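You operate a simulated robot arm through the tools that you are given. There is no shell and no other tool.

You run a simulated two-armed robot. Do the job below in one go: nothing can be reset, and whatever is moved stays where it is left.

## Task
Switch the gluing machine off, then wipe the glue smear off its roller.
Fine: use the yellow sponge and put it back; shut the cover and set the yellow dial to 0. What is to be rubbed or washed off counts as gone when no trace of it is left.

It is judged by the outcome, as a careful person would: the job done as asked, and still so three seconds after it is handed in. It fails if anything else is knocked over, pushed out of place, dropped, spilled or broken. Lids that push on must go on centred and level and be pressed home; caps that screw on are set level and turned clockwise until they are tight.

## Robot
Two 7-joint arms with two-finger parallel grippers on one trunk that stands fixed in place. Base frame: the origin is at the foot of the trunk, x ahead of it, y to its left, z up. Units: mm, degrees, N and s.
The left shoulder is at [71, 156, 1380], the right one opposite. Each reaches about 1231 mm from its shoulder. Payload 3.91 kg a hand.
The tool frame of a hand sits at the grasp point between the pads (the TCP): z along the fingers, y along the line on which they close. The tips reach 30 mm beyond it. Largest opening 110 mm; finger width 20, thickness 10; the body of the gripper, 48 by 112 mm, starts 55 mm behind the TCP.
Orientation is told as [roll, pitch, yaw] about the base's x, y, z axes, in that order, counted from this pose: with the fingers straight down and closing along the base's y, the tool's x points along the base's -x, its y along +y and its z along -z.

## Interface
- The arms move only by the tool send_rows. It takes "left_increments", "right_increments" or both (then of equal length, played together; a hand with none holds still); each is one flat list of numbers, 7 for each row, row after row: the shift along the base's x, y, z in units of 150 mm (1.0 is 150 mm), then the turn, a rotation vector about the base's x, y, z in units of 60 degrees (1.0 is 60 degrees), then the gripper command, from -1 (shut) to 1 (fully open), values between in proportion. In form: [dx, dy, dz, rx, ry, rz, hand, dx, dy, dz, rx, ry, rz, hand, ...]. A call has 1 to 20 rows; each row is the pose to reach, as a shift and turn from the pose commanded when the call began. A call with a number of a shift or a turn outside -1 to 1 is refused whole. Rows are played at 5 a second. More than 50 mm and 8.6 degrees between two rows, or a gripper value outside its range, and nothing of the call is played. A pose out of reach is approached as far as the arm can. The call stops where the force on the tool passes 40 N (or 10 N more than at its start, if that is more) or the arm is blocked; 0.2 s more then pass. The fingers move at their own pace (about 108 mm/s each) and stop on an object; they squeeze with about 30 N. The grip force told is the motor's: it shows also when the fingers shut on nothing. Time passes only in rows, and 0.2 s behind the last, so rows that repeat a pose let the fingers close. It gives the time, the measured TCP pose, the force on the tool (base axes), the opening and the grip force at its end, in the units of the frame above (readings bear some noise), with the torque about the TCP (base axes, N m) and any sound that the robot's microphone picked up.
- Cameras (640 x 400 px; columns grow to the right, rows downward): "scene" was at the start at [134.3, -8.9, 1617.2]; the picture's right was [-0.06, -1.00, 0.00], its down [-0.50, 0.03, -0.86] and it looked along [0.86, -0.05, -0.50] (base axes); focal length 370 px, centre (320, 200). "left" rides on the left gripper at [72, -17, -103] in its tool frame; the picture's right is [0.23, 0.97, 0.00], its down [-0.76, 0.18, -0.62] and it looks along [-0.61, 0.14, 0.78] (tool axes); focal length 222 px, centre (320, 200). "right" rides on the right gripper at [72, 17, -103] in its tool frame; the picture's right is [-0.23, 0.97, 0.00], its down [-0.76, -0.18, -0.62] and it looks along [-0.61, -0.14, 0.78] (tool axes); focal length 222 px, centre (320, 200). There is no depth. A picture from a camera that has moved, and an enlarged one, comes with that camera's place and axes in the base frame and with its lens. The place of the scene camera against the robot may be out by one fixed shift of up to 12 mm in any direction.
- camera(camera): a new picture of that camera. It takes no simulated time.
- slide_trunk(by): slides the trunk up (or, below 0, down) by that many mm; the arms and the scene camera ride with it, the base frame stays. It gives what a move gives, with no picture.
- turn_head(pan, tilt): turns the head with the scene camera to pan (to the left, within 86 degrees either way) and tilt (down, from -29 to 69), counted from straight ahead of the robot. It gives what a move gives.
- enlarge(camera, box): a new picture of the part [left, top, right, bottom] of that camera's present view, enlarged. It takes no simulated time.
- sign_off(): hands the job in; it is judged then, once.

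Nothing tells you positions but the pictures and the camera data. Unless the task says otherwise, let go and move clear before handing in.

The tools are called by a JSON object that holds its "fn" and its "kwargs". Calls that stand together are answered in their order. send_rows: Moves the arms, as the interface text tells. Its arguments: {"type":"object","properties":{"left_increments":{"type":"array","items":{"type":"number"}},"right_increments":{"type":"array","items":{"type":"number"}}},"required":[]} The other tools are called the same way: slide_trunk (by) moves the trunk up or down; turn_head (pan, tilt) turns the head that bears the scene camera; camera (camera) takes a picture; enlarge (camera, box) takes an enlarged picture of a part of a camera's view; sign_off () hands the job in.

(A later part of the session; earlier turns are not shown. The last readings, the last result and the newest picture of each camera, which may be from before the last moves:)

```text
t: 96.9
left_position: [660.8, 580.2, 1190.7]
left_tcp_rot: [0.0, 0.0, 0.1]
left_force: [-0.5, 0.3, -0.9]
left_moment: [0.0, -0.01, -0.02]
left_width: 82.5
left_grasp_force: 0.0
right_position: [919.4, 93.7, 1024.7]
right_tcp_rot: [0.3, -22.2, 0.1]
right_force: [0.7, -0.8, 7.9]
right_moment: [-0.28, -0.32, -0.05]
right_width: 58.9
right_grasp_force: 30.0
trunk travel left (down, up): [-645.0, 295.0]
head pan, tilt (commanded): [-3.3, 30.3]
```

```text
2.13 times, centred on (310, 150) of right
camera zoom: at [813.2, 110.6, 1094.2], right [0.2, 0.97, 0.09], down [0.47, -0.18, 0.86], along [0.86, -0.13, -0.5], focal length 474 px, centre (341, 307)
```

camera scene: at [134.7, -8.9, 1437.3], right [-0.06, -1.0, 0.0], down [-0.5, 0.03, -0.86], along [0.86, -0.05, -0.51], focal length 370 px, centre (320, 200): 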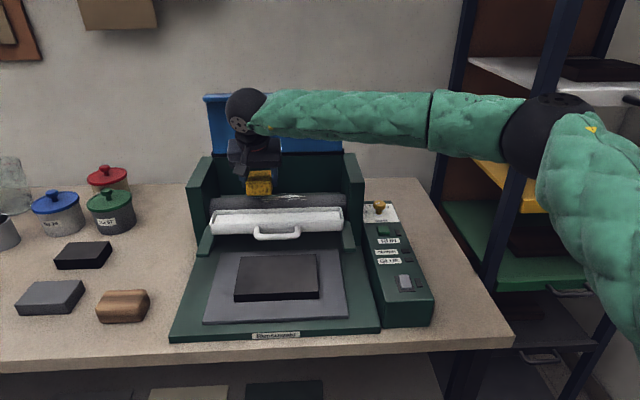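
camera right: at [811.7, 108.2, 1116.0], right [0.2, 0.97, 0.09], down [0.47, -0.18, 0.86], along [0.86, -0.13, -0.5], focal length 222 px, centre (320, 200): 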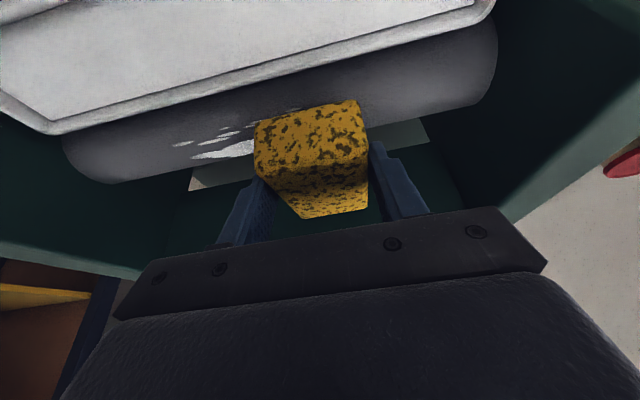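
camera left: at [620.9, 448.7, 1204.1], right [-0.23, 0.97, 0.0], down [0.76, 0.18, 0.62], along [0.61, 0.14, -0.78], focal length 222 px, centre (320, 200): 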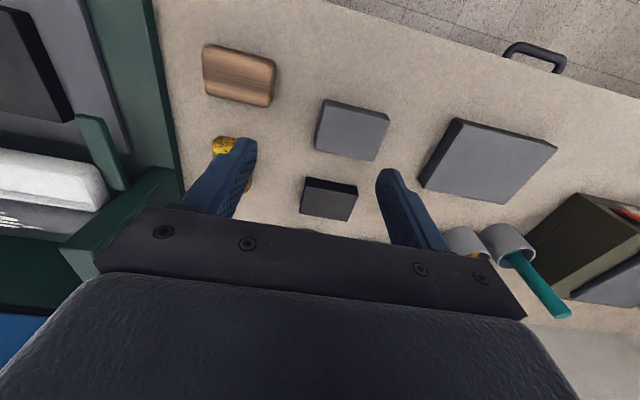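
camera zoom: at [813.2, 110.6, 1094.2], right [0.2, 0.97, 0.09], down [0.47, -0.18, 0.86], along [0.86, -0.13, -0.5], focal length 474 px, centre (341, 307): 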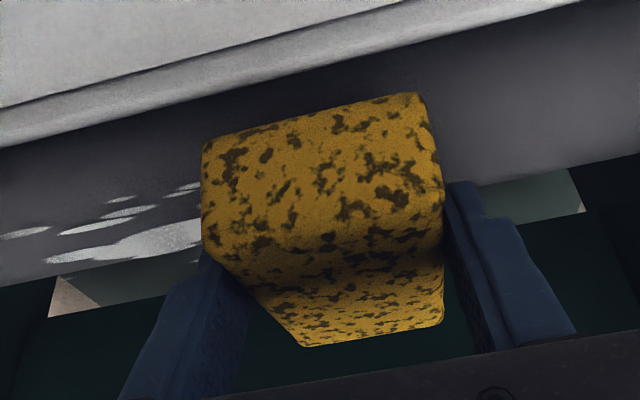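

Let me try one slow stroke along the roller and see what it removes.

{"fn": "send_rows", "kwargs": {"right_increments": [0, -0.08, 0, 0, 0, 0, -1, 0, -0.16, 0, 0, 0, 0, -1, 0, -0.24, 0, 0, 0, 0, -1, 0, -0.32, 0, 0, 0, 0, -1, 0, -0.4, 0, 0, 0, 0, -1, 0, -0.48, 0, 0, 0, 0, -1, 0, -0.56, 0, 0, 0, 0, -1, 0, -0.64, 0, 0, 0, 0, -1, 0, -0.72, 0, 0, 0, 0, -1]}}

{"fn": "enlarge", "kwargs": {"camera": "scene", "box": [200, 140, 360, 240]}}

{"fn": "camera", "kwargs": {"camera": "right"}}

```text
t: 98.9
left_position: [659.9, 580.6, 1192.1]
left_tcp_rot: [-0.1, -0.1, 0.1]
left_force: [-0.5, 0.5, -0.2]
left_moment: [0.0, 0.02, 0.01]
left_width: 82.7
left_grasp_force: 0.0
right_position: [918.7, -14.0, 1023.8]
right_tcp_rot: [0.2, -22.1, 0.4]
right_force: [0.2, 3.0, 9.6]
right_moment: [0.06, -0.37, 0.13]
right_width: 58.9
right_grasp_force: 29.7
trunk travel left (down, up): [-645.0, 295.0]
head pan, tilt (commanded): [-3.3, 30.3]
```

```text
4.00 times, centred on (280, 190) of scene
camera zoom: at [133.4, -8.8, 1437.4], right [-0.06, -1.0, 0.0], down [-0.5, 0.03, -0.86], along [0.86, -0.05, -0.5], focal length 1479 px, centre (480, 240)
```

zoom: 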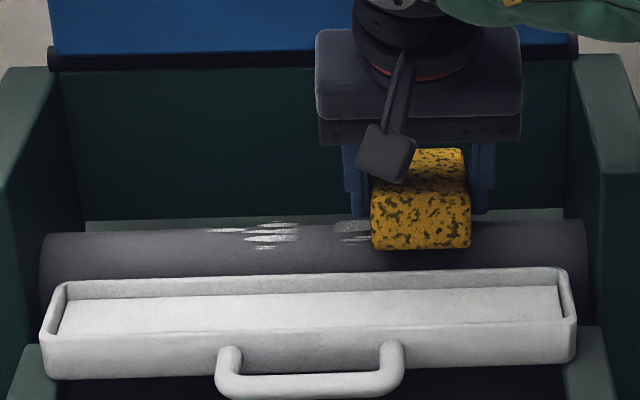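

```text
taken
camera right: at [812.3, 2.5, 1094.0], right [0.2, 0.97, 0.09], down [0.47, -0.18, 0.86], along [0.86, -0.13, -0.5], focal length 222 px, centre (320, 200)
```

right: 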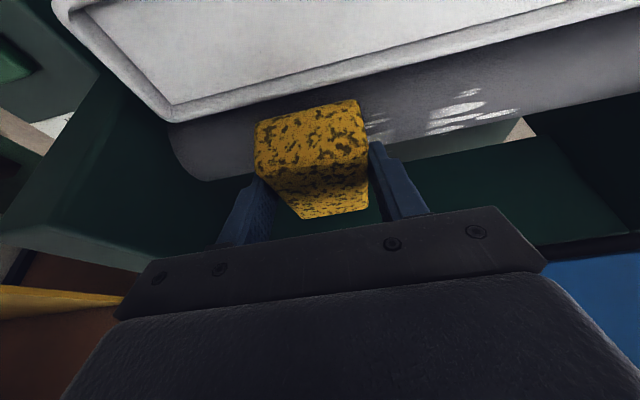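

It works: part of the smear is gone. Let me magnify what remains.

{"fn": "enlarge", "kwargs": {"camera": "scene", "box": [240, 180, 310, 215]}}

{"fn": "enlarge", "kwargs": {"camera": "right", "box": [350, 60, 560, 170]}}

```text
9.14 times, centred on (275, 198) of scene
camera zoom: at [133.4, -8.8, 1437.4], right [-0.06, -1.0, 0.0], down [-0.5, 0.03, -0.86], along [0.86, -0.05, -0.5], focal length 3381 px, centre (731, 223)
```

zoom: 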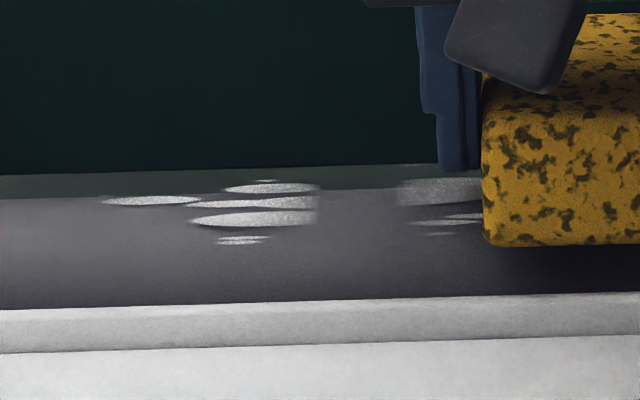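

```text
3.05 times, centred on (455, 115) of right
camera zoom: at [812.3, 2.5, 1094.0], right [0.2, 0.97, 0.09], down [0.47, -0.18, 0.86], along [0.86, -0.13, -0.5], focal length 677 px, centre (-91, 459)
```

zoom: 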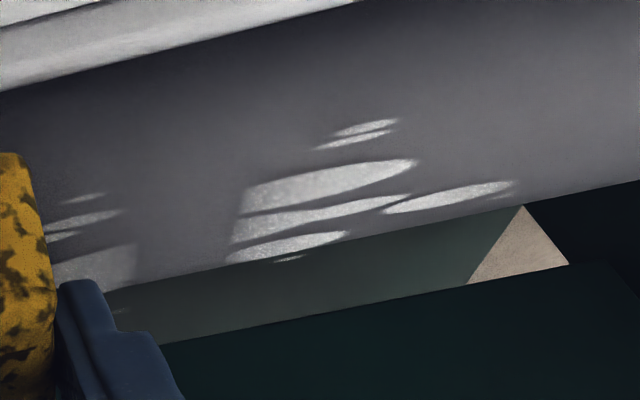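

The rubbing fades the smear along the whole roller section under the sponge; it just needs repeated passes. I'll rub back and forth.

{"fn": "send_rows", "kwargs": {"right_increments": [0, 0.09, 0, 0, 0, 0, -1, 0, 0.18, 0, 0, 0, 0, -1, 0, 0.27, 0, 0, 0, 0, -1, 0, 0.36, 0, 0, 0, 0, -1, 0, 0.45, 0, 0, 0, 0, -1, 0, 0.54, 0, 0, 0, 0, -1, 0, 0.63, 0, 0, 0, 0, -1, 0, 0.72, 0, 0, 0, 0, -1, 0, 0.81, 0, 0, 0, 0, -1, 0, 0.88, 0, 0, 0, 0, -1, 0, 0.81, 0, 0, 0, 0, -1, 0, 0.72, 0, 0, 0, 0, -1, 0, 0.63, 0, 0, 0, 0, -1, 0, 0.54, 0, 0, 0, 0, -1, 0, 0.45, 0, 0, 0, 0, -1, 0, 0.36, 0, 0, 0, 0, -1, 0, 0.27, 0, 0, 0, 0, -1, 0, 0.18, 0, 0, 0, 0, -1, 0, 0.09, 0, 0, 0, 0, -1, 0, -0.05, 0, 0, 0, 0, -1]}}

{"fn": "enlarge", "kwargs": {"camera": "scene", "box": [200, 140, 360, 240]}}

{"fn": "enlarge", "kwargs": {"camera": "right", "box": [350, 40, 590, 170]}}

```text
t: 103.1
left_position: [659.9, 580.4, 1191.1]
left_tcp_rot: [0.0, -0.1, 0.0]
left_force: [-0.3, 0.1, 0.0]
left_moment: [0.01, 0.03, -0.02]
left_width: 82.5
left_grasp_force: 0.1
right_position: [919.6, -24.6, 1024.2]
right_tcp_rot: [0.2, -22.1, 0.2]
right_force: [0.9, -1.7, 3.2]
right_moment: [-0.16, -0.11, -0.05]
right_width: 59.0
right_grasp_force: 29.7
trunk travel left (down, up): [-645.0, 295.0]
head pan, tilt (commanded): [-3.3, 30.3]
```

```text
4.00 times, centred on (280, 190) of scene
camera zoom: at [134.0, -9.7, 1437.3], right [-0.06, -1.0, 0.0], down [-0.5, 0.03, -0.86], along [0.86, -0.05, -0.5], focal length 1479 px, centre (480, 240)
```

zoom: 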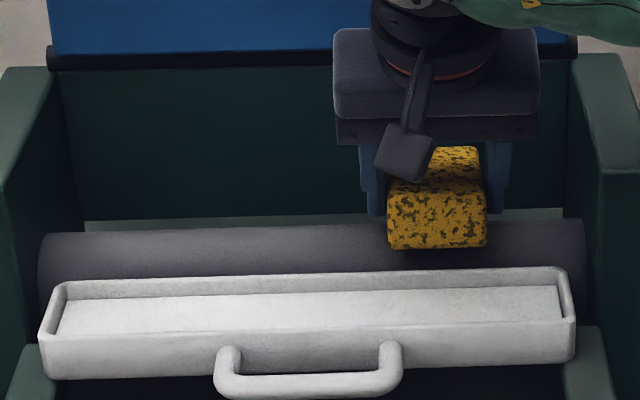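

```text
2.67 times, centred on (470, 105) of right
camera zoom: at [813.2, -7.6, 1093.6], right [0.2, 0.97, 0.09], down [0.47, -0.18, 0.86], along [0.86, -0.13, -0.5], focal length 592 px, centre (-80, 453)
```

zoom: 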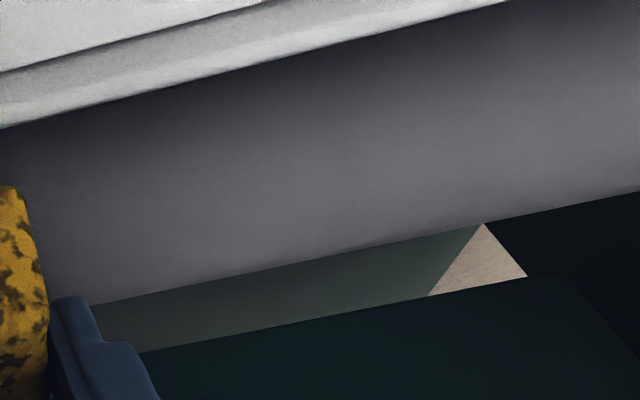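

The visible part is clean. I'll make one more pass with a touch more pressure, ending at the left, then lift off and inspect everything.

{"fn": "send_rows", "kwargs": {"right_increments": [0, 0, -0.008, 0, 0, 0, -1, 0, -0.06, -0.008, 0, 0, 0, -1, 0, 0.03, -0.008, 0, 0, 0, -1, 0, 0.12, -0.008, 0, 0, 0, -1, 0, 0.21, -0.008, 0, 0, 0, -1, 0, 0.12, -0.008, 0, 0, 0, -1, 0, 0.03, -0.008, 0, 0, 0, -1, 0, 0.12, -0.008, 0, 0, 0, -1, 0, 0.22, -0.008, 0, 0, 0, -1, 0, 0.32, -0.008, 0, 0, 0, -1, 0, 0.42, -0.008, 0, 0, 0, -1, 0, 0.52, -0.008, 0, 0, 0, -1, 0, 0.62, -0.008, 0, 0, 0, -1, 0, 0.72, -0.008, 0, 0, 0, -1, 0, 0.82, -0.008, 0, 0, 0, -1, 0, 0.95, -0.008, 0, 0, 0, -1]}}

{"fn": "enlarge", "kwargs": {"camera": "scene", "box": [200, 140, 360, 240]}}

{"fn": "camera", "kwargs": {"camera": "right"}}

```text
t: 106.5
left_position: [661.6, 582.0, 1190.6]
left_tcp_rot: [-0.1, 0.0, 0.1]
left_force: [0.4, 0.7, 0.3]
left_moment: [0.0, -0.03, 0.0]
left_width: 82.6
left_grasp_force: 0.1
right_position: [918.2, 120.4, 1022.7]
right_tcp_rot: [0.2, -22.1, 0.4]
right_force: [0.3, -0.2, 4.4]
right_moment: [-0.03, -0.16, -0.06]
right_width: 58.9
right_grasp_force: 29.6
trunk travel left (down, up): [-645.0, 295.0]
head pan, tilt (commanded): [-3.3, 30.3]
```

```text
4.00 times, centred on (280, 190) of scene
camera zoom: at [133.8, -7.9, 1437.3], right [-0.06, -1.0, 0.0], down [-0.5, 0.03, -0.86], along [0.86, -0.05, -0.5], focal length 1479 px, centre (480, 240)
```

zoom: 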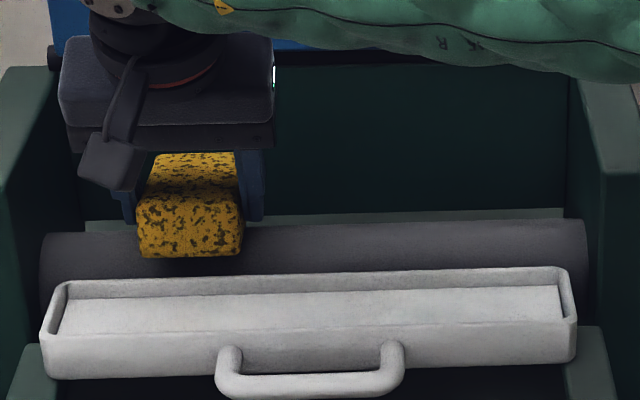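

```text
taken
camera right: at [812.8, 138.1, 1092.9], right [0.2, 0.97, 0.09], down [0.47, -0.18, 0.86], along [0.86, -0.13, -0.5], focal length 222 px, centre (320, 200)
```

right: 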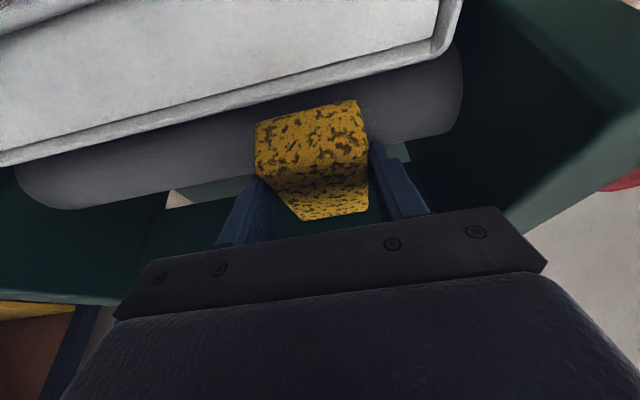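

Looks clean. I'll lift the sponge off and inspect the whole roller, including its back side.

{"fn": "send_rows", "kwargs": {"right_increments": [0, 0, 0.1, 0, 0, 0, -1, 0, 0, 0.3, 0, 0, 0, -1, 0, 0.05, 0.55, 0, 0, 0, -1, 0, 0.1, 0.8, 0, 0, 0, -1]}}

{"fn": "camera", "kwargs": {"camera": "right"}}

{"fn": "enlarge", "kwargs": {"camera": "right", "box": [60, 20, 400, 170]}}

{"fn": "enlarge", "kwargs": {"camera": "scene", "box": [205, 180, 355, 230]}}

```text
t: 107.5
left_position: [661.4, 582.0, 1190.9]
left_tcp_rot: [-0.1, -0.2, 0.2]
left_force: [0.8, 0.2, 0.2]
left_moment: [-0.07, 0.03, 0.0]
left_width: 82.4
left_grasp_force: 0.0
right_position: [918.8, 136.9, 1144.2]
right_tcp_rot: [0.1, -22.1, 0.3]
right_force: [0.2, -0.1, -0.5]
right_moment: [0.0, 0.01, 0.0]
right_width: 59.3
right_grasp_force: 29.9
trunk travel left (down, up): [-645.0, 295.0]
head pan, tilt (commanded): [-3.3, 30.3]
```

```text
taken
camera right: at [813.0, 153.5, 1214.4], right [0.2, 0.97, 0.09], down [0.47, -0.18, 0.86], along [0.86, -0.13, -0.5], focal length 222 px, centre (320, 200)
```

right: 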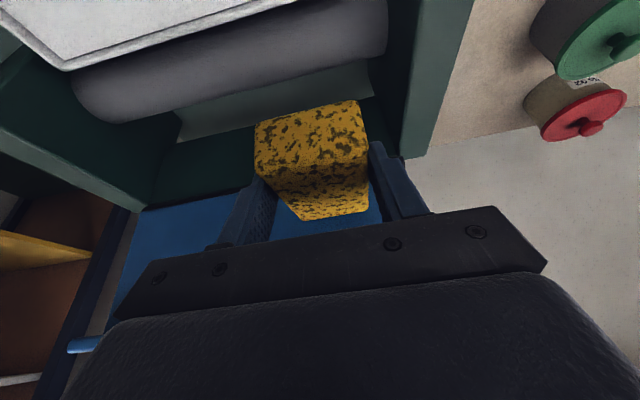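

```text
1.88 times, centred on (230, 95) of right
camera zoom: at [813.0, 153.5, 1214.4], right [0.2, 0.97, 0.09], down [0.47, -0.18, 0.86], along [0.86, -0.13, -0.5], focal length 418 px, centre (489, 398)
```

zoom: 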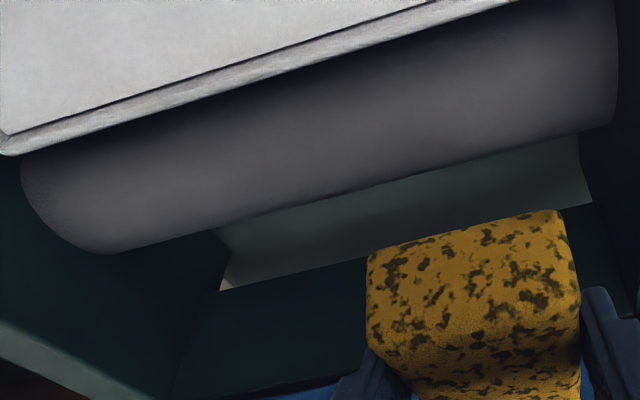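

```text
4.27 times, centred on (280, 205) of scene
camera zoom: at [133.3, -8.0, 1437.3], right [-0.06, -1.0, 0.0], down [-0.5, 0.03, -0.86], along [0.86, -0.05, -0.5], focal length 1578 px, centre (491, 179)
```

zoom: 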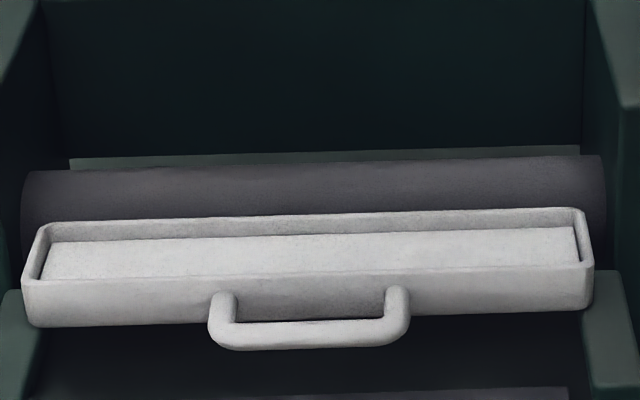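

The roller looks clean. I'll zoom in further for any faint traces.

{"fn": "enlarge", "kwargs": {"camera": "right", "box": [100, 60, 250, 130]}}

{"fn": "enlarge", "kwargs": {"camera": "right", "box": [220, 20, 400, 110]}}

{"fn": "enlarge", "kwargs": {"camera": "scene", "box": [240, 185, 310, 215]}}

```text
4.27 times, centred on (175, 95) of right
camera zoom: at [813.0, 153.5, 1214.4], right [0.2, 0.97, 0.09], down [0.47, -0.18, 0.86], along [0.86, -0.13, -0.5], focal length 948 px, centre (939, 648)
```

zoom: 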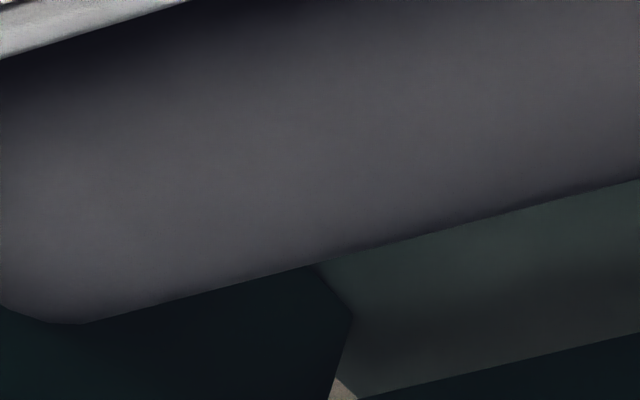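

```text
3.56 times, centred on (310, 65) of right
camera zoom: at [813.0, 153.5, 1214.4], right [0.2, 0.97, 0.09], down [0.47, -0.18, 0.86], along [0.86, -0.13, -0.5], focal length 790 px, centre (356, 680)
```

zoom: 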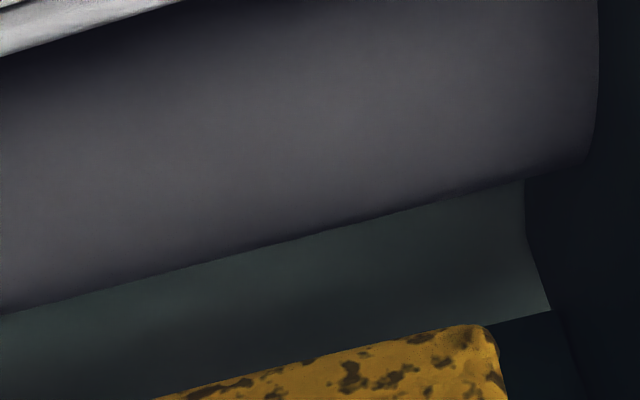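

```text
9.14 times, centred on (275, 200) of scene
camera zoom: at [133.3, -8.0, 1437.3], right [-0.06, -1.0, 0.0], down [-0.5, 0.03, -0.86], along [0.86, -0.05, -0.5], focal length 3381 px, centre (731, 200)
```

zoom: 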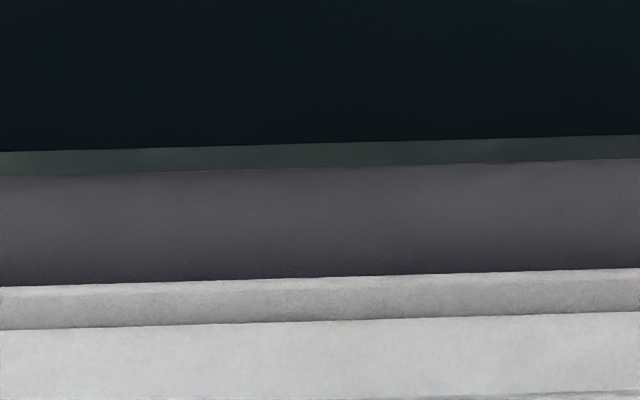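

No trace is left on the roller. Now I'll carry the sponge back along the same way to where it was.

{"fn": "send_rows", "kwargs": {"right_increments": [-0.08, 0.2, 0, 0, -0.03, 0, -1, -0.16, 0.4, 0, 0, -0.06, 0, -1, -0.25, 0.6, 0, 0, -0.09, 0, -1, -0.35, 0.8, 0, 0, -0.12, 0, -1, -0.45, 1.0, 0, 0, -0.133, 0, -1, -0.633, 1.0, 0, 0, -0.133, 0, -1]}}

{"fn": "send_rows", "kwargs": {"right_increments": [0, 0.2, 0, 0, 0, 0, -1, 0, 0.413, 0, 0, 0, 0, -1, 0, 0.413, -0.25, 0, 0, 0, -1, 0, 0.413, -0.5, 0, 0, 0, -1, 0, 0.413, -0.75, 0, 0, 0, -1, 0, 0.413, -1.0, 0, 0, 0, -1]}}

{"fn": "camera", "kwargs": {"camera": "right"}}

{"fn": "camera", "kwargs": {"camera": "scene"}}

```text
t: 108.9
left_position: [661.1, 578.9, 1191.3]
left_tcp_rot: [-0.1, 0.0, 0.1]
left_force: [0.4, -1.0, 1.2]
left_moment: [0.03, -0.02, -0.03]
left_width: 82.6
left_grasp_force: 0.2
right_position: [824.1, 286.8, 1142.4]
right_tcp_rot: [0.3, -30.0, 0.2]
right_force: [0.1, -0.3, 0.0]
right_moment: [0.04, 0.0, -0.03]
right_width: 59.2
right_grasp_force: 30.1
trunk travel left (down, up): [-645.0, 295.0]
head pan, tilt (commanded): [-3.3, 30.3]
```

```text
t: 110.3
left_position: [663.4, 582.1, 1190.2]
left_tcp_rot: [0.0, 0.0, 0.1]
left_force: [0.3, -0.8, 0.0]
left_moment: [0.0, 0.02, -0.02]
left_width: 82.3
left_grasp_force: 0.2
right_position: [825.2, 348.3, 990.8]
right_tcp_rot: [0.2, -29.9, 0.3]
right_force: [-0.7, 0.5, 0.0]
right_moment: [-0.02, -0.01, 0.0]
right_width: 59.1
right_grasp_force: 30.2
trunk travel left (down, up): [-645.0, 295.0]
head pan, tilt (commanded): [-3.3, 30.3]
```

```text
taken
camera right: at [710.9, 365.2, 1045.7], right [0.19, 0.97, 0.12], down [0.35, -0.18, 0.92], along [0.92, -0.13, -0.37], focal length 222 px, centre (320, 200)
```

right: 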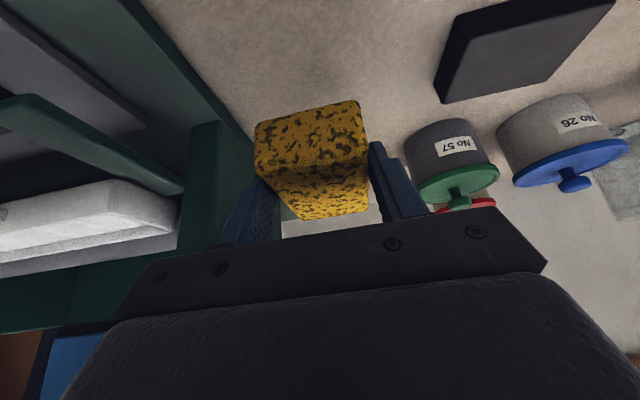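

```text
taken
camera scene: at [135.2, -8.0, 1437.2], right [-0.06, -1.0, 0.0], down [-0.5, 0.03, -0.86], along [0.86, -0.05, -0.51], focal length 370 px, centre (320, 200)
```

scene: 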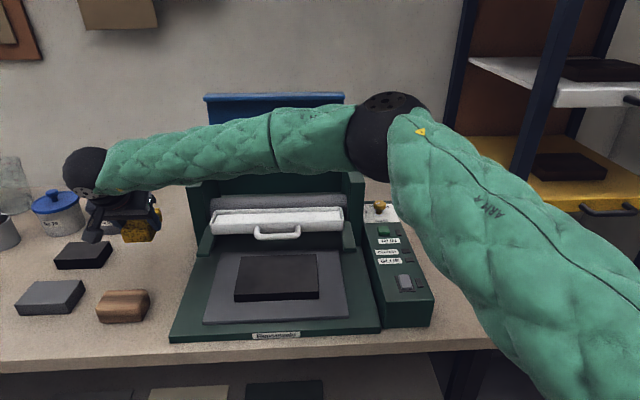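

Over the home spot. Lowering the remaining 103 mm and setting it down.

{"fn": "send_rows", "kwargs": {"right_increments": [0, 0, -0.2, 0, 0, 0, -1, 0, 0, -0.4, 0, 0, 0, -1, 0, 0, -0.55, 0, 0, 0, -1, 0, 0, -0.64, 0, 0, 0, -1, 0, 0, -0.684, 0, 0, 0, -1]}}

{"fn": "camera", "kwargs": {"camera": "right"}}

{"fn": "enlarge", "kwargs": {"camera": "scene", "box": [50, 130, 220, 330]}}

```text
t: 111.5
left_position: [662.0, 581.6, 1189.8]
left_tcp_rot: [0.0, 0.0, 0.1]
left_force: [0.3, -0.5, -0.4]
left_moment: [0.05, 0.02, 0.02]
left_width: 82.6
left_grasp_force: 0.1
right_position: [824.9, 346.7, 889.0]
right_tcp_rot: [0.2, -30.1, 0.3]
right_force: [-0.1, 1.2, -0.5]
right_moment: [-0.01, 0.0, 0.01]
right_width: 58.7
right_grasp_force: 30.2
trunk travel left (down, up): [-645.0, 295.0]
head pan, tilt (commanded): [-3.3, 30.3]
```

```text
taken
camera right: at [709.8, 363.2, 944.3], right [0.19, 0.97, 0.12], down [0.35, -0.18, 0.92], along [0.92, -0.13, -0.37], focal length 222 px, centre (320, 200)
```

right: 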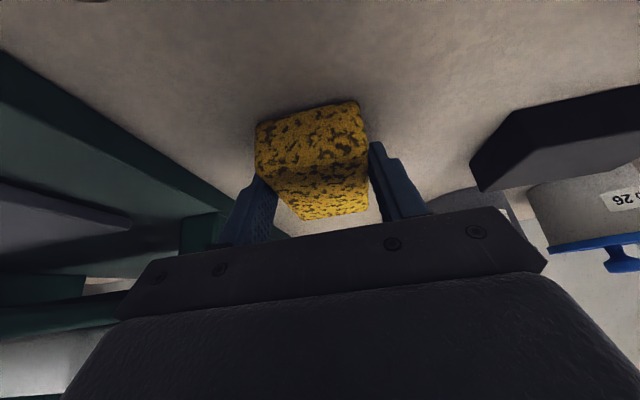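

```text
2.00 times, centred on (135, 230) of scene
camera zoom: at [134.3, -8.4, 1437.3], right [-0.06, -1.0, 0.0], down [-0.5, 0.03, -0.86], along [0.86, -0.05, -0.5], focal length 740 px, centre (690, 140)
```

zoom: 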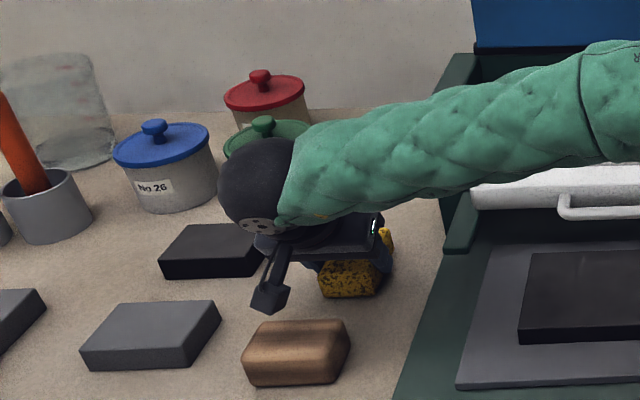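

Matches the pick-up pose. I'll ease down a millimetre, release, and lift straight away.

{"fn": "send_rows", "kwargs": {"right_increments": [0, 0, -0.007, 0, 0, 0, -1, 0, 0, -0.007, 0, 0, 0, -0.1, 0, 0, -0.007, 0, 0, 0, 0.4, 0, 0, -0.007, 0, 0, 0, 0.4, 0, 0, 0.2, 0, 0, 0, 0.4, 0, 0, 0.45, 0, 0, 0, 0.4, 0, 0, 0.7, 0, 0, 0, 0.4, 0, 0, 1.0, 0, 0, 0, 0.4]}}

{"fn": "camera", "kwargs": {"camera": "scene"}}

{"fn": "camera", "kwargs": {"camera": "right"}}

```text
t: 113.3
left_position: [660.3, 581.8, 1191.9]
left_tcp_rot: [0.0, -0.1, 0.1]
left_force: [-0.7, -0.5, 0.4]
left_moment: [-0.01, 0.0, 0.01]
left_width: 82.6
left_grasp_force: 0.1
right_position: [820.8, 348.7, 1039.1]
right_tcp_rot: [0.2, -30.2, 0.3]
right_force: [0.0, 0.0, -0.2]
right_moment: [-0.02, -0.02, 0.0]
right_width: 76.9
right_grasp_force: 0.0
trunk travel left (down, up): [-645.0, 295.0]
head pan, tilt (commanded): [-3.3, 30.3]
```

```text
taken
camera scene: at [133.0, -8.4, 1437.3], right [-0.06, -1.0, 0.0], down [-0.5, 0.03, -0.86], along [0.86, -0.05, -0.5], focal length 370 px, centre (320, 200)
```

scene: 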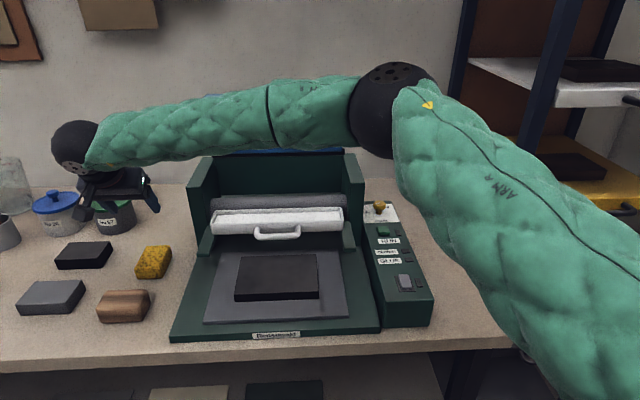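

```text
taken
camera right: at [707.2, 365.4, 1093.5], right [0.19, 0.97, 0.12], down [0.35, -0.18, 0.92], along [0.92, -0.13, -0.37], focal length 222 px, centre (320, 200)
```

right: 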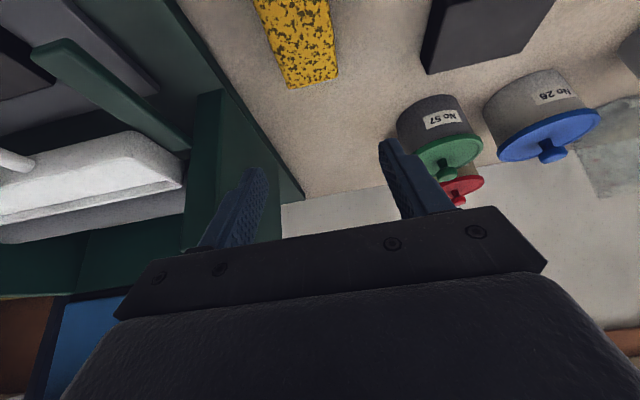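

The sponge is back in its place. To close the cover I'll raise the trunk again and bring the right hand over the cover to take its knob from above, as when opening.

{"fn": "slide_trunk", "kwargs": {"by": 180}}

{"fn": "send_rows", "kwargs": {"right_increments": [0, -0.1, 0.12, 0, 0.1, 0, 0.3, 0, -0.3, 0.24, 0, 0.2, 0, 0.3, 0.05, -0.5, 0.36, 0, 0.3, 0, 0.3, 0.15, -0.7, 0.48, 0, 0.4, 0, 0.3, 0.25, -0.9, 0.54, 0, 0.505, 0, 0.3, 0.35, -1.0, 0.54, 0, 0.505, 0, 0.3]}}

{"fn": "camera", "kwargs": {"camera": "scene"}}

```text
t: 115.3
left_position: [662.1, 582.1, 1369.3]
left_tcp_rot: [0.0, 0.0, 0.2]
left_force: [0.4, -0.6, -0.2]
left_moment: [0.01, -0.03, 0.02]
left_width: 82.5
left_grasp_force: 0.1
right_position: [822.5, 349.1, 1218.1]
right_tcp_rot: [0.1, -30.0, 0.3]
right_force: [-0.2, 0.1, 0.4]
right_moment: [0.01, -0.01, 0.02]
right_width: 76.8
right_grasp_force: 0.1
trunk travel left (down, up): [-825.0, 115.0]
head pan, tilt (commanded): [-3.3, 30.3]
```

```text
t: 116.7
left_position: [662.0, 581.1, 1370.2]
left_tcp_rot: [0.0, 0.1, 0.0]
left_force: [0.4, 0.0, 0.7]
left_moment: [0.03, -0.03, -0.01]
left_width: 82.4
left_grasp_force: 0.0
right_position: [874.7, 196.5, 1300.4]
right_tcp_rot: [0.3, 0.3, 0.2]
right_force: [0.6, -0.2, -0.1]
right_moment: [-0.02, 0.02, 0.0]
right_width: 71.7
right_grasp_force: 0.0
trunk travel left (down, up): [-825.0, 115.0]
head pan, tilt (commanded): [-3.3, 30.3]
```

```text
taken
camera scene: at [134.8, -8.6, 1617.2], right [-0.06, -1.0, 0.0], down [-0.5, 0.03, -0.86], along [0.86, -0.05, -0.51], focal length 370 px, centre (320, 200)
```

scene: 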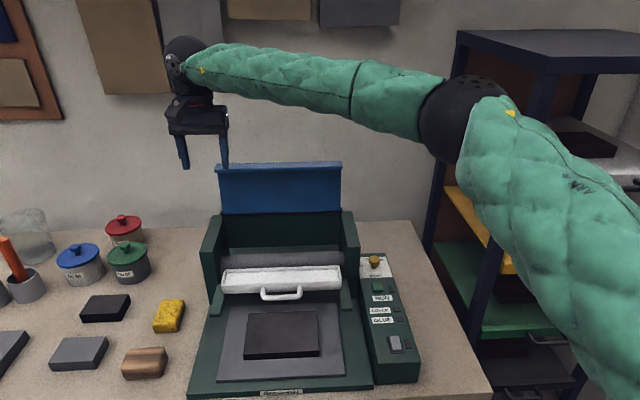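

Moving on over to a point above the cover's knob.

{"fn": "send_rows", "kwargs": {"right_increments": [0.15, -0.25, 0, 0, 0, 0, 0.3, 0.3, -0.5, 0, 0, 0, 0, 0.3, 0.45, -0.75, 0, 0, 0, 0, 0.3, 0.65, -0.97, 0, 0, 0, 0, 0.3, 0.85, -0.97, 0, 0, 0, 0, 0.3, 1.0, -0.97, 0, 0, 0, 0, 0.3]}}

{"fn": "send_rows", "kwargs": {"right_increments": [0.1, 0, 0, 0, 0, 0, 0.3, 0.21, 0, 0, 0, 0, 0, 0.3]}}

{"fn": "camera", "kwargs": {"camera": "right"}}

{"fn": "camera", "kwargs": {"camera": "scene"}}

```text
t: 118.1
left_position: [662.7, 582.4, 1369.8]
left_tcp_rot: [0.0, 0.0, 0.1]
left_force: [0.9, 0.3, 0.3]
left_moment: [0.0, -0.03, -0.03]
left_width: 82.4
left_grasp_force: 0.1
right_position: [1025.1, 54.0, 1299.3]
right_tcp_rot: [0.3, 0.3, 0.3]
right_force: [-0.5, -0.1, 0.0]
right_moment: [0.01, -0.01, 0.0]
right_width: 71.5
right_grasp_force: 0.2
trunk travel left (down, up): [-825.0, 115.0]
head pan, tilt (commanded): [-3.3, 30.3]
```

```text
t: 118.7
left_position: [662.3, 584.3, 1369.6]
left_tcp_rot: [-0.2, 0.0, 0.1]
left_force: [0.1, 0.1, -0.6]
left_moment: [-0.02, 0.0, 0.0]
left_width: 82.5
left_grasp_force: 0.0
right_position: [1057.4, 57.1, 1298.5]
right_tcp_rot: [0.2, 0.3, 0.1]
right_force: [0.3, 0.9, -0.3]
right_moment: [-0.02, 0.01, -0.03]
right_width: 71.6
right_grasp_force: 0.0
trunk travel left (down, up): [-825.0, 115.0]
head pan, tilt (commanded): [-3.3, 30.3]
```

```text
taken
camera right: at [986.2, 72.7, 1403.2], right [0.22, 0.97, 0.0], down [0.77, -0.18, 0.62], along [0.6, -0.14, -0.79], focal length 222 px, centre (320, 200)
```

right: 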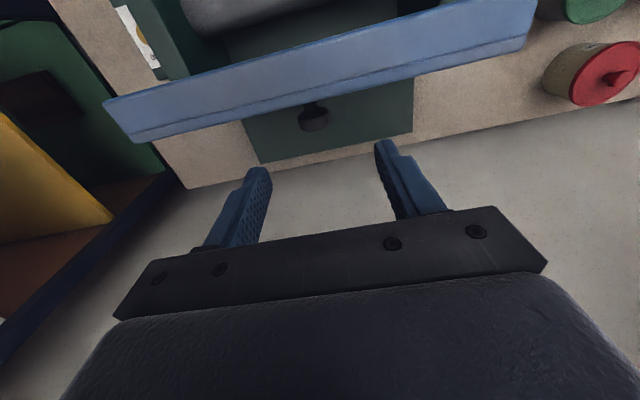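

```text
taken
camera scene: at [134.8, -5.2, 1617.1], right [-0.06, -1.0, 0.0], down [-0.5, 0.03, -0.86], along [0.86, -0.05, -0.5], focal length 370 px, centre (320, 200)
```

scene: 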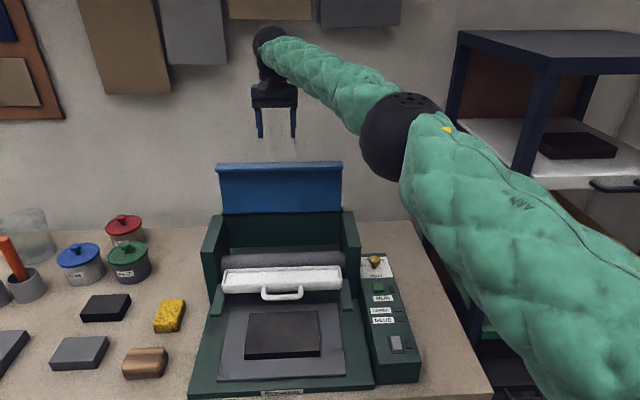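

The knob is 6 mm to the right of the hand's centre and well aligned in depth. I'll correct and go down around it.

{"fn": "send_rows", "kwargs": {"right_increments": [-0.005, -0.042, -0.1, 0, 0, 0, 0.3, -0.005, -0.042, -0.3, 0, 0, 0, 0.3, -0.005, -0.042, -0.5, 0, 0, 0, 0.3, -0.005, -0.042, -0.65, 0, 0, 0, 0.3]}}

{"fn": "camera", "kwargs": {"camera": "right"}}

{"fn": "enlarge", "kwargs": {"camera": "right", "box": [220, 80, 420, 220]}}

```text
t: 119.7
left_position: [662.9, 581.3, 1371.6]
left_tcp_rot: [0.0, -0.1, 0.0]
left_force: [0.8, 0.2, -1.1]
left_moment: [-0.01, 0.03, 0.03]
left_width: 82.7
left_grasp_force: 0.1
right_position: [1055.9, 46.5, 1200.4]
right_tcp_rot: [0.3, 0.4, 0.2]
right_force: [0.4, -0.5, -0.1]
right_moment: [-0.01, -0.03, 0.0]
right_width: 71.3
right_grasp_force: 0.1
trunk travel left (down, up): [-825.0, 115.0]
head pan, tilt (commanded): [-3.3, 30.3]
```

```text
taken
camera right: at [984.5, 63.0, 1305.1], right [0.22, 0.97, 0.01], down [0.77, -0.18, 0.62], along [0.6, -0.13, -0.79], focal length 222 px, centre (320, 200)
```

right: 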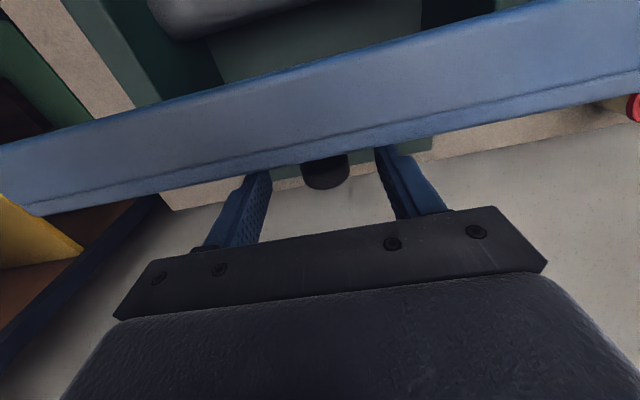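

```text
2.86 times, centred on (320, 150) of right
camera zoom: at [984.5, 63.0, 1305.1], right [0.22, 0.97, 0.01], down [0.77, -0.18, 0.62], along [0.6, -0.13, -0.79], focal length 635 px, centre (320, 343)
```

zoom: 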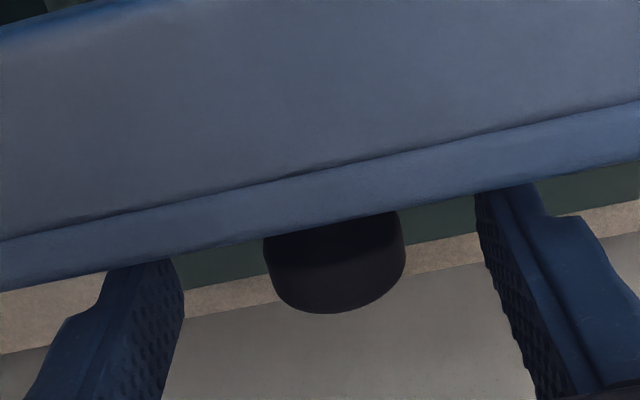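

Nearly aligned; a 3 mm shift left and 13 mm down, then close on the knob.

{"fn": "send_rows", "kwargs": {"right_increments": [0, 0.022, -0.04, 0, 0, 0, 0.3, 0, 0.022, -0.087, 0, 0, 0, 0.3, 0, 0.022, -0.087, 0, 0, 0, -0.2, 0, 0.022, -0.087, 0, 0, 0, -1, 0, 0.022, -0.087, 0, 0, 0, -1, 0, 0.022, -0.087, 0, 0, 0, -1]}}

{"fn": "camera", "kwargs": {"camera": "right"}}

{"fn": "camera", "kwargs": {"camera": "scene"}}

```text
t: 121.1
left_position: [661.9, 580.6, 1370.8]
left_tcp_rot: [0.1, 0.0, 0.1]
left_force: [0.6, -0.3, -0.4]
left_moment: [0.0, 0.0, 0.01]
left_width: 82.4
left_grasp_force: 0.1
right_position: [1057.6, 48.9, 1188.2]
right_tcp_rot: [0.5, 0.2, 0.2]
right_force: [1.1, -2.5, -2.3]
right_moment: [-0.04, -0.14, 0.01]
right_width: 31.1
right_grasp_force: 44.9
trunk travel left (down, up): [-825.0, 115.0]
head pan, tilt (commanded): [-3.3, 30.3]
```

```text
taken
camera right: at [984.9, 66.3, 1292.6], right [0.22, 0.97, 0.0], down [0.77, -0.18, 0.62], along [0.6, -0.13, -0.79], focal length 222 px, centre (320, 200)
```

right: 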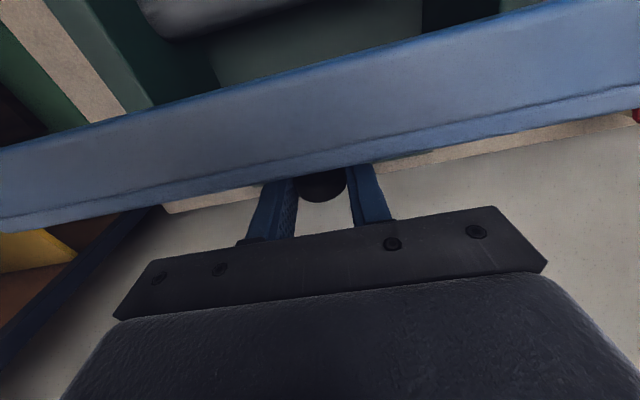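

```text
taken
camera scene: at [134.9, -8.7, 1617.2], right [-0.06, -1.0, 0.0], down [-0.5, 0.03, -0.86], along [0.86, -0.05, -0.51], focal length 370 px, centre (320, 200)
```

scene: 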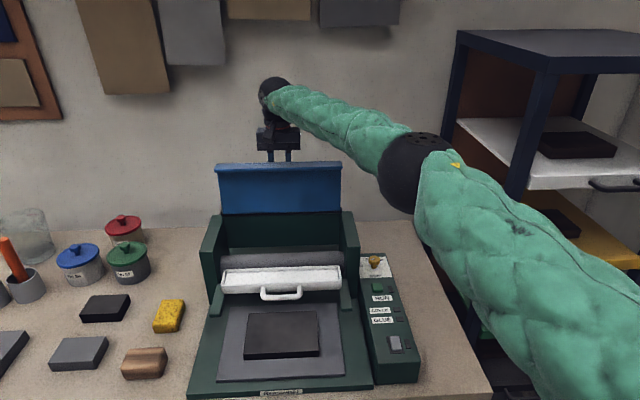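

The knob is gripped at its full width. I'll swing the cover closed along the reverse arc, first down to 45°.

{"fn": "send_rows", "kwargs": {"right_increments": [-0.05, 0, 0.005, 0, 0, 0, -1, -0.106, 0, 0.01, 0, 0, 0, -1, -0.1827, 0, 0.0093, 0, 0, 0, -1, -0.2587, 0, 0.002, 0, 0, 0, -1, -0.3333, 0, -0.012, 0, 0, 0, -1, -0.4073, 0, -0.0327, 0, 0, 0, -1, -0.4787, 0, -0.0597, 0, 0, 0, -1, -0.5473, 0, -0.0927, 0, 0, 0, -1, -0.6133, 0, -0.1317, 0, 0, 0, -1]}}

{"fn": "camera", "kwargs": {"camera": "scene"}}

{"fn": "camera", "kwargs": {"camera": "right"}}

```text
t: 123.1
left_position: [661.3, 581.2, 1372.4]
left_tcp_rot: [0.0, 0.0, 0.1]
left_force: [0.3, 0.6, -0.1]
left_moment: [0.01, -0.03, -0.01]
left_width: 82.6
left_grasp_force: 0.2
right_position: [963.6, 49.9, 1168.0]
right_tcp_rot: [0.3, 0.3, 0.2]
right_force: [7.7, -9.6, 6.6]
right_moment: [-0.31, -1.44, 0.48]
right_width: 31.4
right_grasp_force: 45.1
trunk travel left (down, up): [-825.0, 115.0]
head pan, tilt (commanded): [-3.3, 30.3]
```

```text
taken
camera scene: at [134.5, -9.9, 1617.3], right [-0.06, -1.0, 0.0], down [-0.5, 0.03, -0.86], along [0.86, -0.05, -0.5], focal length 370 px, centre (320, 200)
```

scene: 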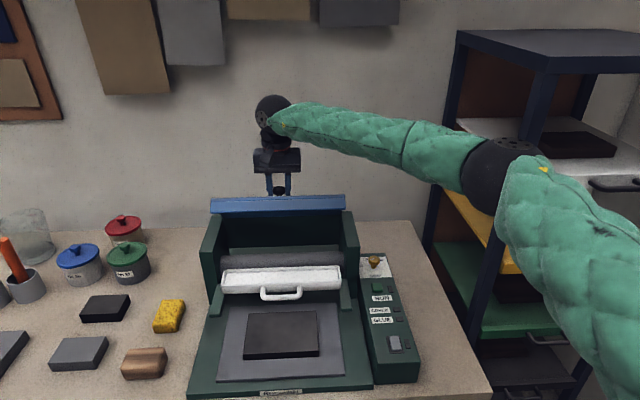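

```text
taken
camera right: at [892.2, 66.3, 1273.3], right [0.22, 0.97, 0.01], down [0.77, -0.18, 0.62], along [0.6, -0.13, -0.79], focal length 222 px, centre (320, 200)
```

right: 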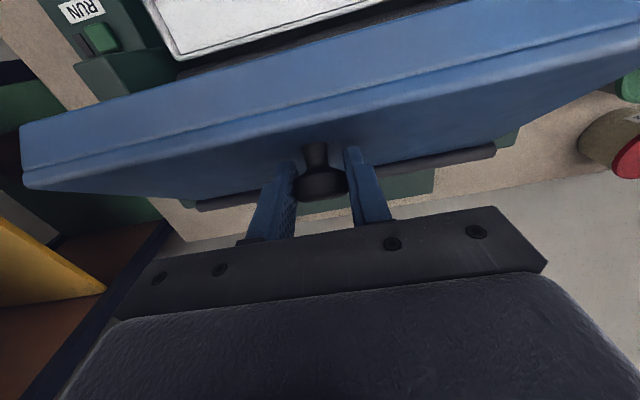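

The cover follows smoothly. Continuing down to about 5°.

{"fn": "send_rows", "kwargs": {"right_increments": [-0.0621, 0, -0.0445, 0, 0, 0, -1, -0.12, 0, -0.0942, 0, 0, 0, -1, -0.1734, 0, -0.1488, 0, 0, 0, -1, -0.2219, 0, -0.2078, 0, 0, 0, -1, -0.265, 0, -0.2709, 0, 0, 0, -1, -0.3024, 0, -0.3374, 0, 0, 0, -1, -0.3339, 0, -0.407, 0, 0, 0, -1, -0.3593, 0, -0.479, 0, 0, 0, -1]}}

{"fn": "enlarge", "kwargs": {"camera": "scene", "box": [190, 130, 370, 310]}}

{"fn": "camera", "kwargs": {"camera": "right"}}

```text
t: 124.9
left_position: [662.7, 579.9, 1371.2]
left_tcp_rot: [0.0, 0.0, 0.1]
left_force: [0.5, 0.6, -0.7]
left_moment: [0.01, 0.02, 0.0]
left_width: 82.5
left_grasp_force: 0.1
right_position: [911.9, 48.6, 1096.3]
right_tcp_rot: [0.5, 0.2, 0.3]
right_force: [9.2, -8.6, 4.9]
right_moment: [-0.09, -1.23, 0.09]
right_width: 31.8
right_grasp_force: 45.3
trunk travel left (down, up): [-825.0, 115.0]
head pan, tilt (commanded): [-3.3, 30.3]
```

```text
2.22 times, centred on (280, 220) of scene
camera zoom: at [135.0, -9.6, 1617.2], right [-0.06, -1.0, 0.0], down [-0.5, 0.03, -0.86], along [0.86, -0.05, -0.51], focal length 822 px, centre (409, 156)
```

zoom: 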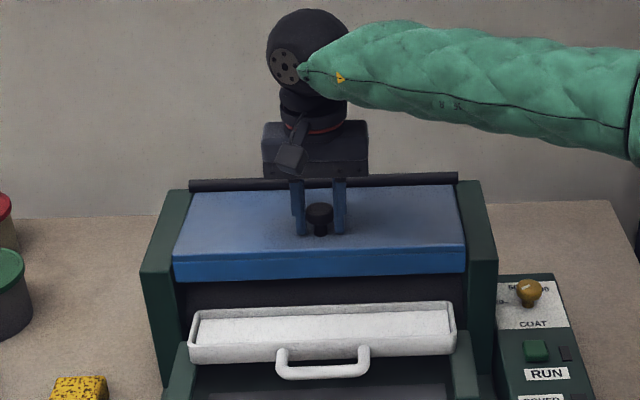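

```text
taken
camera right: at [839.4, 66.4, 1200.9], right [0.22, 0.97, 0.0], down [0.77, -0.18, 0.62], along [0.6, -0.13, -0.79], focal length 222 px, centre (320, 200)
```

right: 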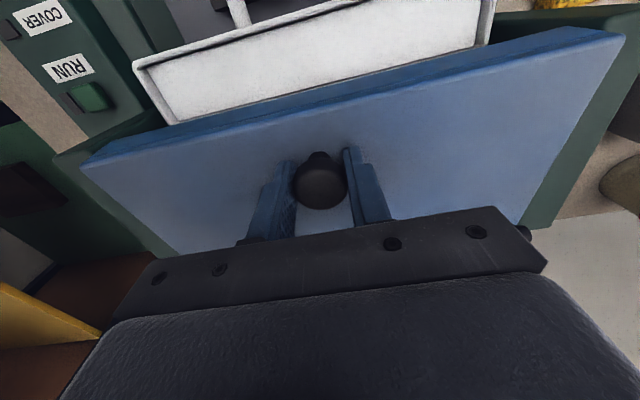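

Almost shut. Lowering the last few degrees and feeling for the stop.

{"fn": "send_rows", "kwargs": {"right_increments": [-0.01, 0, -0.037, 0, 0, 0, -1, -0.0189, 0, -0.074, 0, 0, 0, -1, -0.0189, 0, -0.085, 0, 0, 0, -1]}}

{"fn": "enlarge", "kwargs": {"camera": "scene", "box": [190, 130, 370, 310]}}

```text
t: 125.7
left_position: [662.9, 580.0, 1371.4]
left_tcp_rot: [0.0, 0.0, 0.1]
left_force: [-1.7, 0.1, 0.2]
left_moment: [0.02, 0.02, 0.0]
left_width: 82.4
left_grasp_force: 0.1
right_position: [909.1, 49.8, 1084.4]
right_tcp_rot: [0.4, 0.2, 0.2]
right_force: [13.9, -11.4, 12.7]
right_moment: [-0.17, -0.02, -0.06]
right_width: 31.3
right_grasp_force: 45.2
trunk travel left (down, up): [-825.0, 115.0]
head pan, tilt (commanded): [-3.3, 30.3]
```

```text
2.22 times, centred on (280, 220) of scene
camera zoom: at [134.8, -10.0, 1617.4], right [-0.06, -1.0, 0.0], down [-0.5, 0.03, -0.86], along [0.86, -0.05, -0.51], focal length 822 px, centre (409, 156)
```

zoom: 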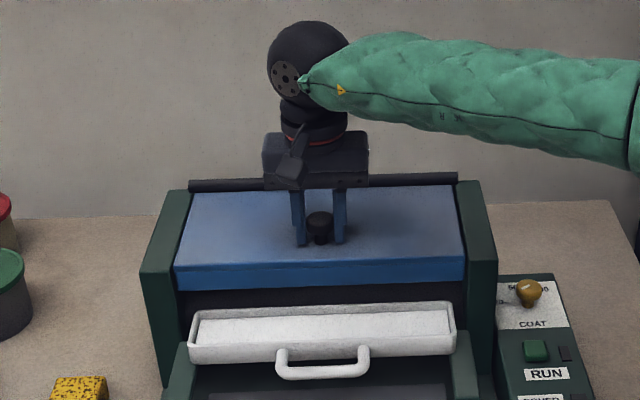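

The hand is back at the same height as when I first gripped the closed cover, and it presses against a stop. I'll release and lift off.

{"fn": "send_rows", "kwargs": {"right_increments": [0, 0, 0, 0, 0, 0, -0.2, 0, 0, 0, 0, 0, 0, 0.3, 0, 0, 0, 0, 0, 0, 0.3, 0, 0, 0.2, 0, 0, 0, 0.3, 0, 0, 0.45, 0, 0, 0, 0.3, 0, 0, 0.7, 0, 0, 0, 0.3]}}

{"fn": "enlarge", "kwargs": {"camera": "scene", "box": [180, 200, 380, 320]}}

{"fn": "camera", "kwargs": {"camera": "right"}}

```text
t: 127.1
left_position: [661.4, 581.8, 1370.8]
left_tcp_rot: [0.0, 0.0, 0.1]
left_force: [-0.8, -0.2, -0.1]
left_moment: [0.02, -0.02, 0.01]
left_width: 82.4
left_grasp_force: 0.0
right_position: [906.2, 49.9, 1188.5]
right_tcp_rot: [0.3, 0.3, 0.3]
right_force: [0.3, 0.5, -0.7]
right_moment: [0.01, -0.01, -0.02]
right_width: 71.8
right_grasp_force: 0.1
trunk travel left (down, up): [-825.0, 115.0]
head pan, tilt (commanded): [-3.3, 30.3]
```

```text
3.20 times, centred on (280, 260) of scene
camera zoom: at [134.0, -8.5, 1617.2], right [-0.06, -1.0, 0.0], down [-0.5, 0.03, -0.86], along [0.86, -0.05, -0.5], focal length 1183 px, centre (448, 8)
```

zoom: 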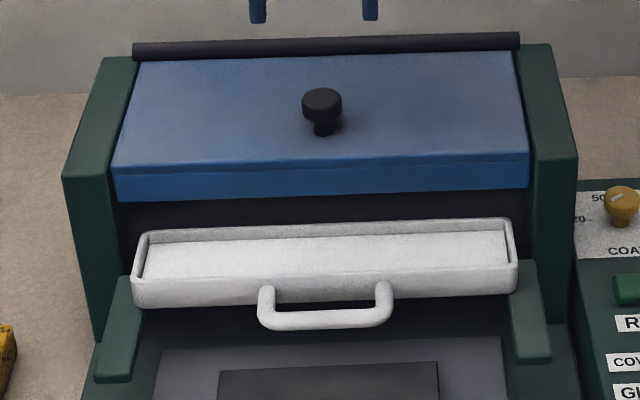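

```text
taken
camera right: at [834.6, 67.0, 1294.4], right [0.22, 0.97, 0.0], down [0.77, -0.18, 0.62], along [0.6, -0.13, -0.79], focal length 222 px, centre (320, 200)
```

right: 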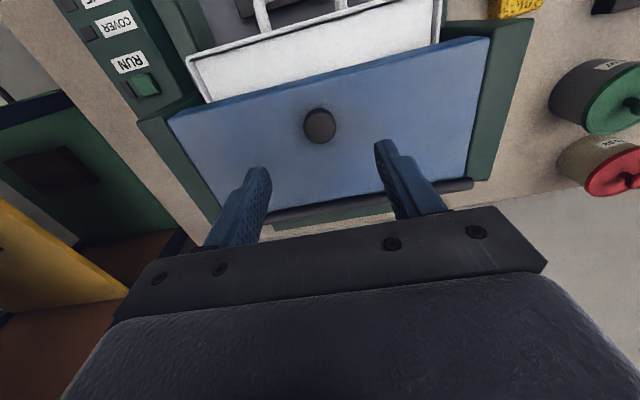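

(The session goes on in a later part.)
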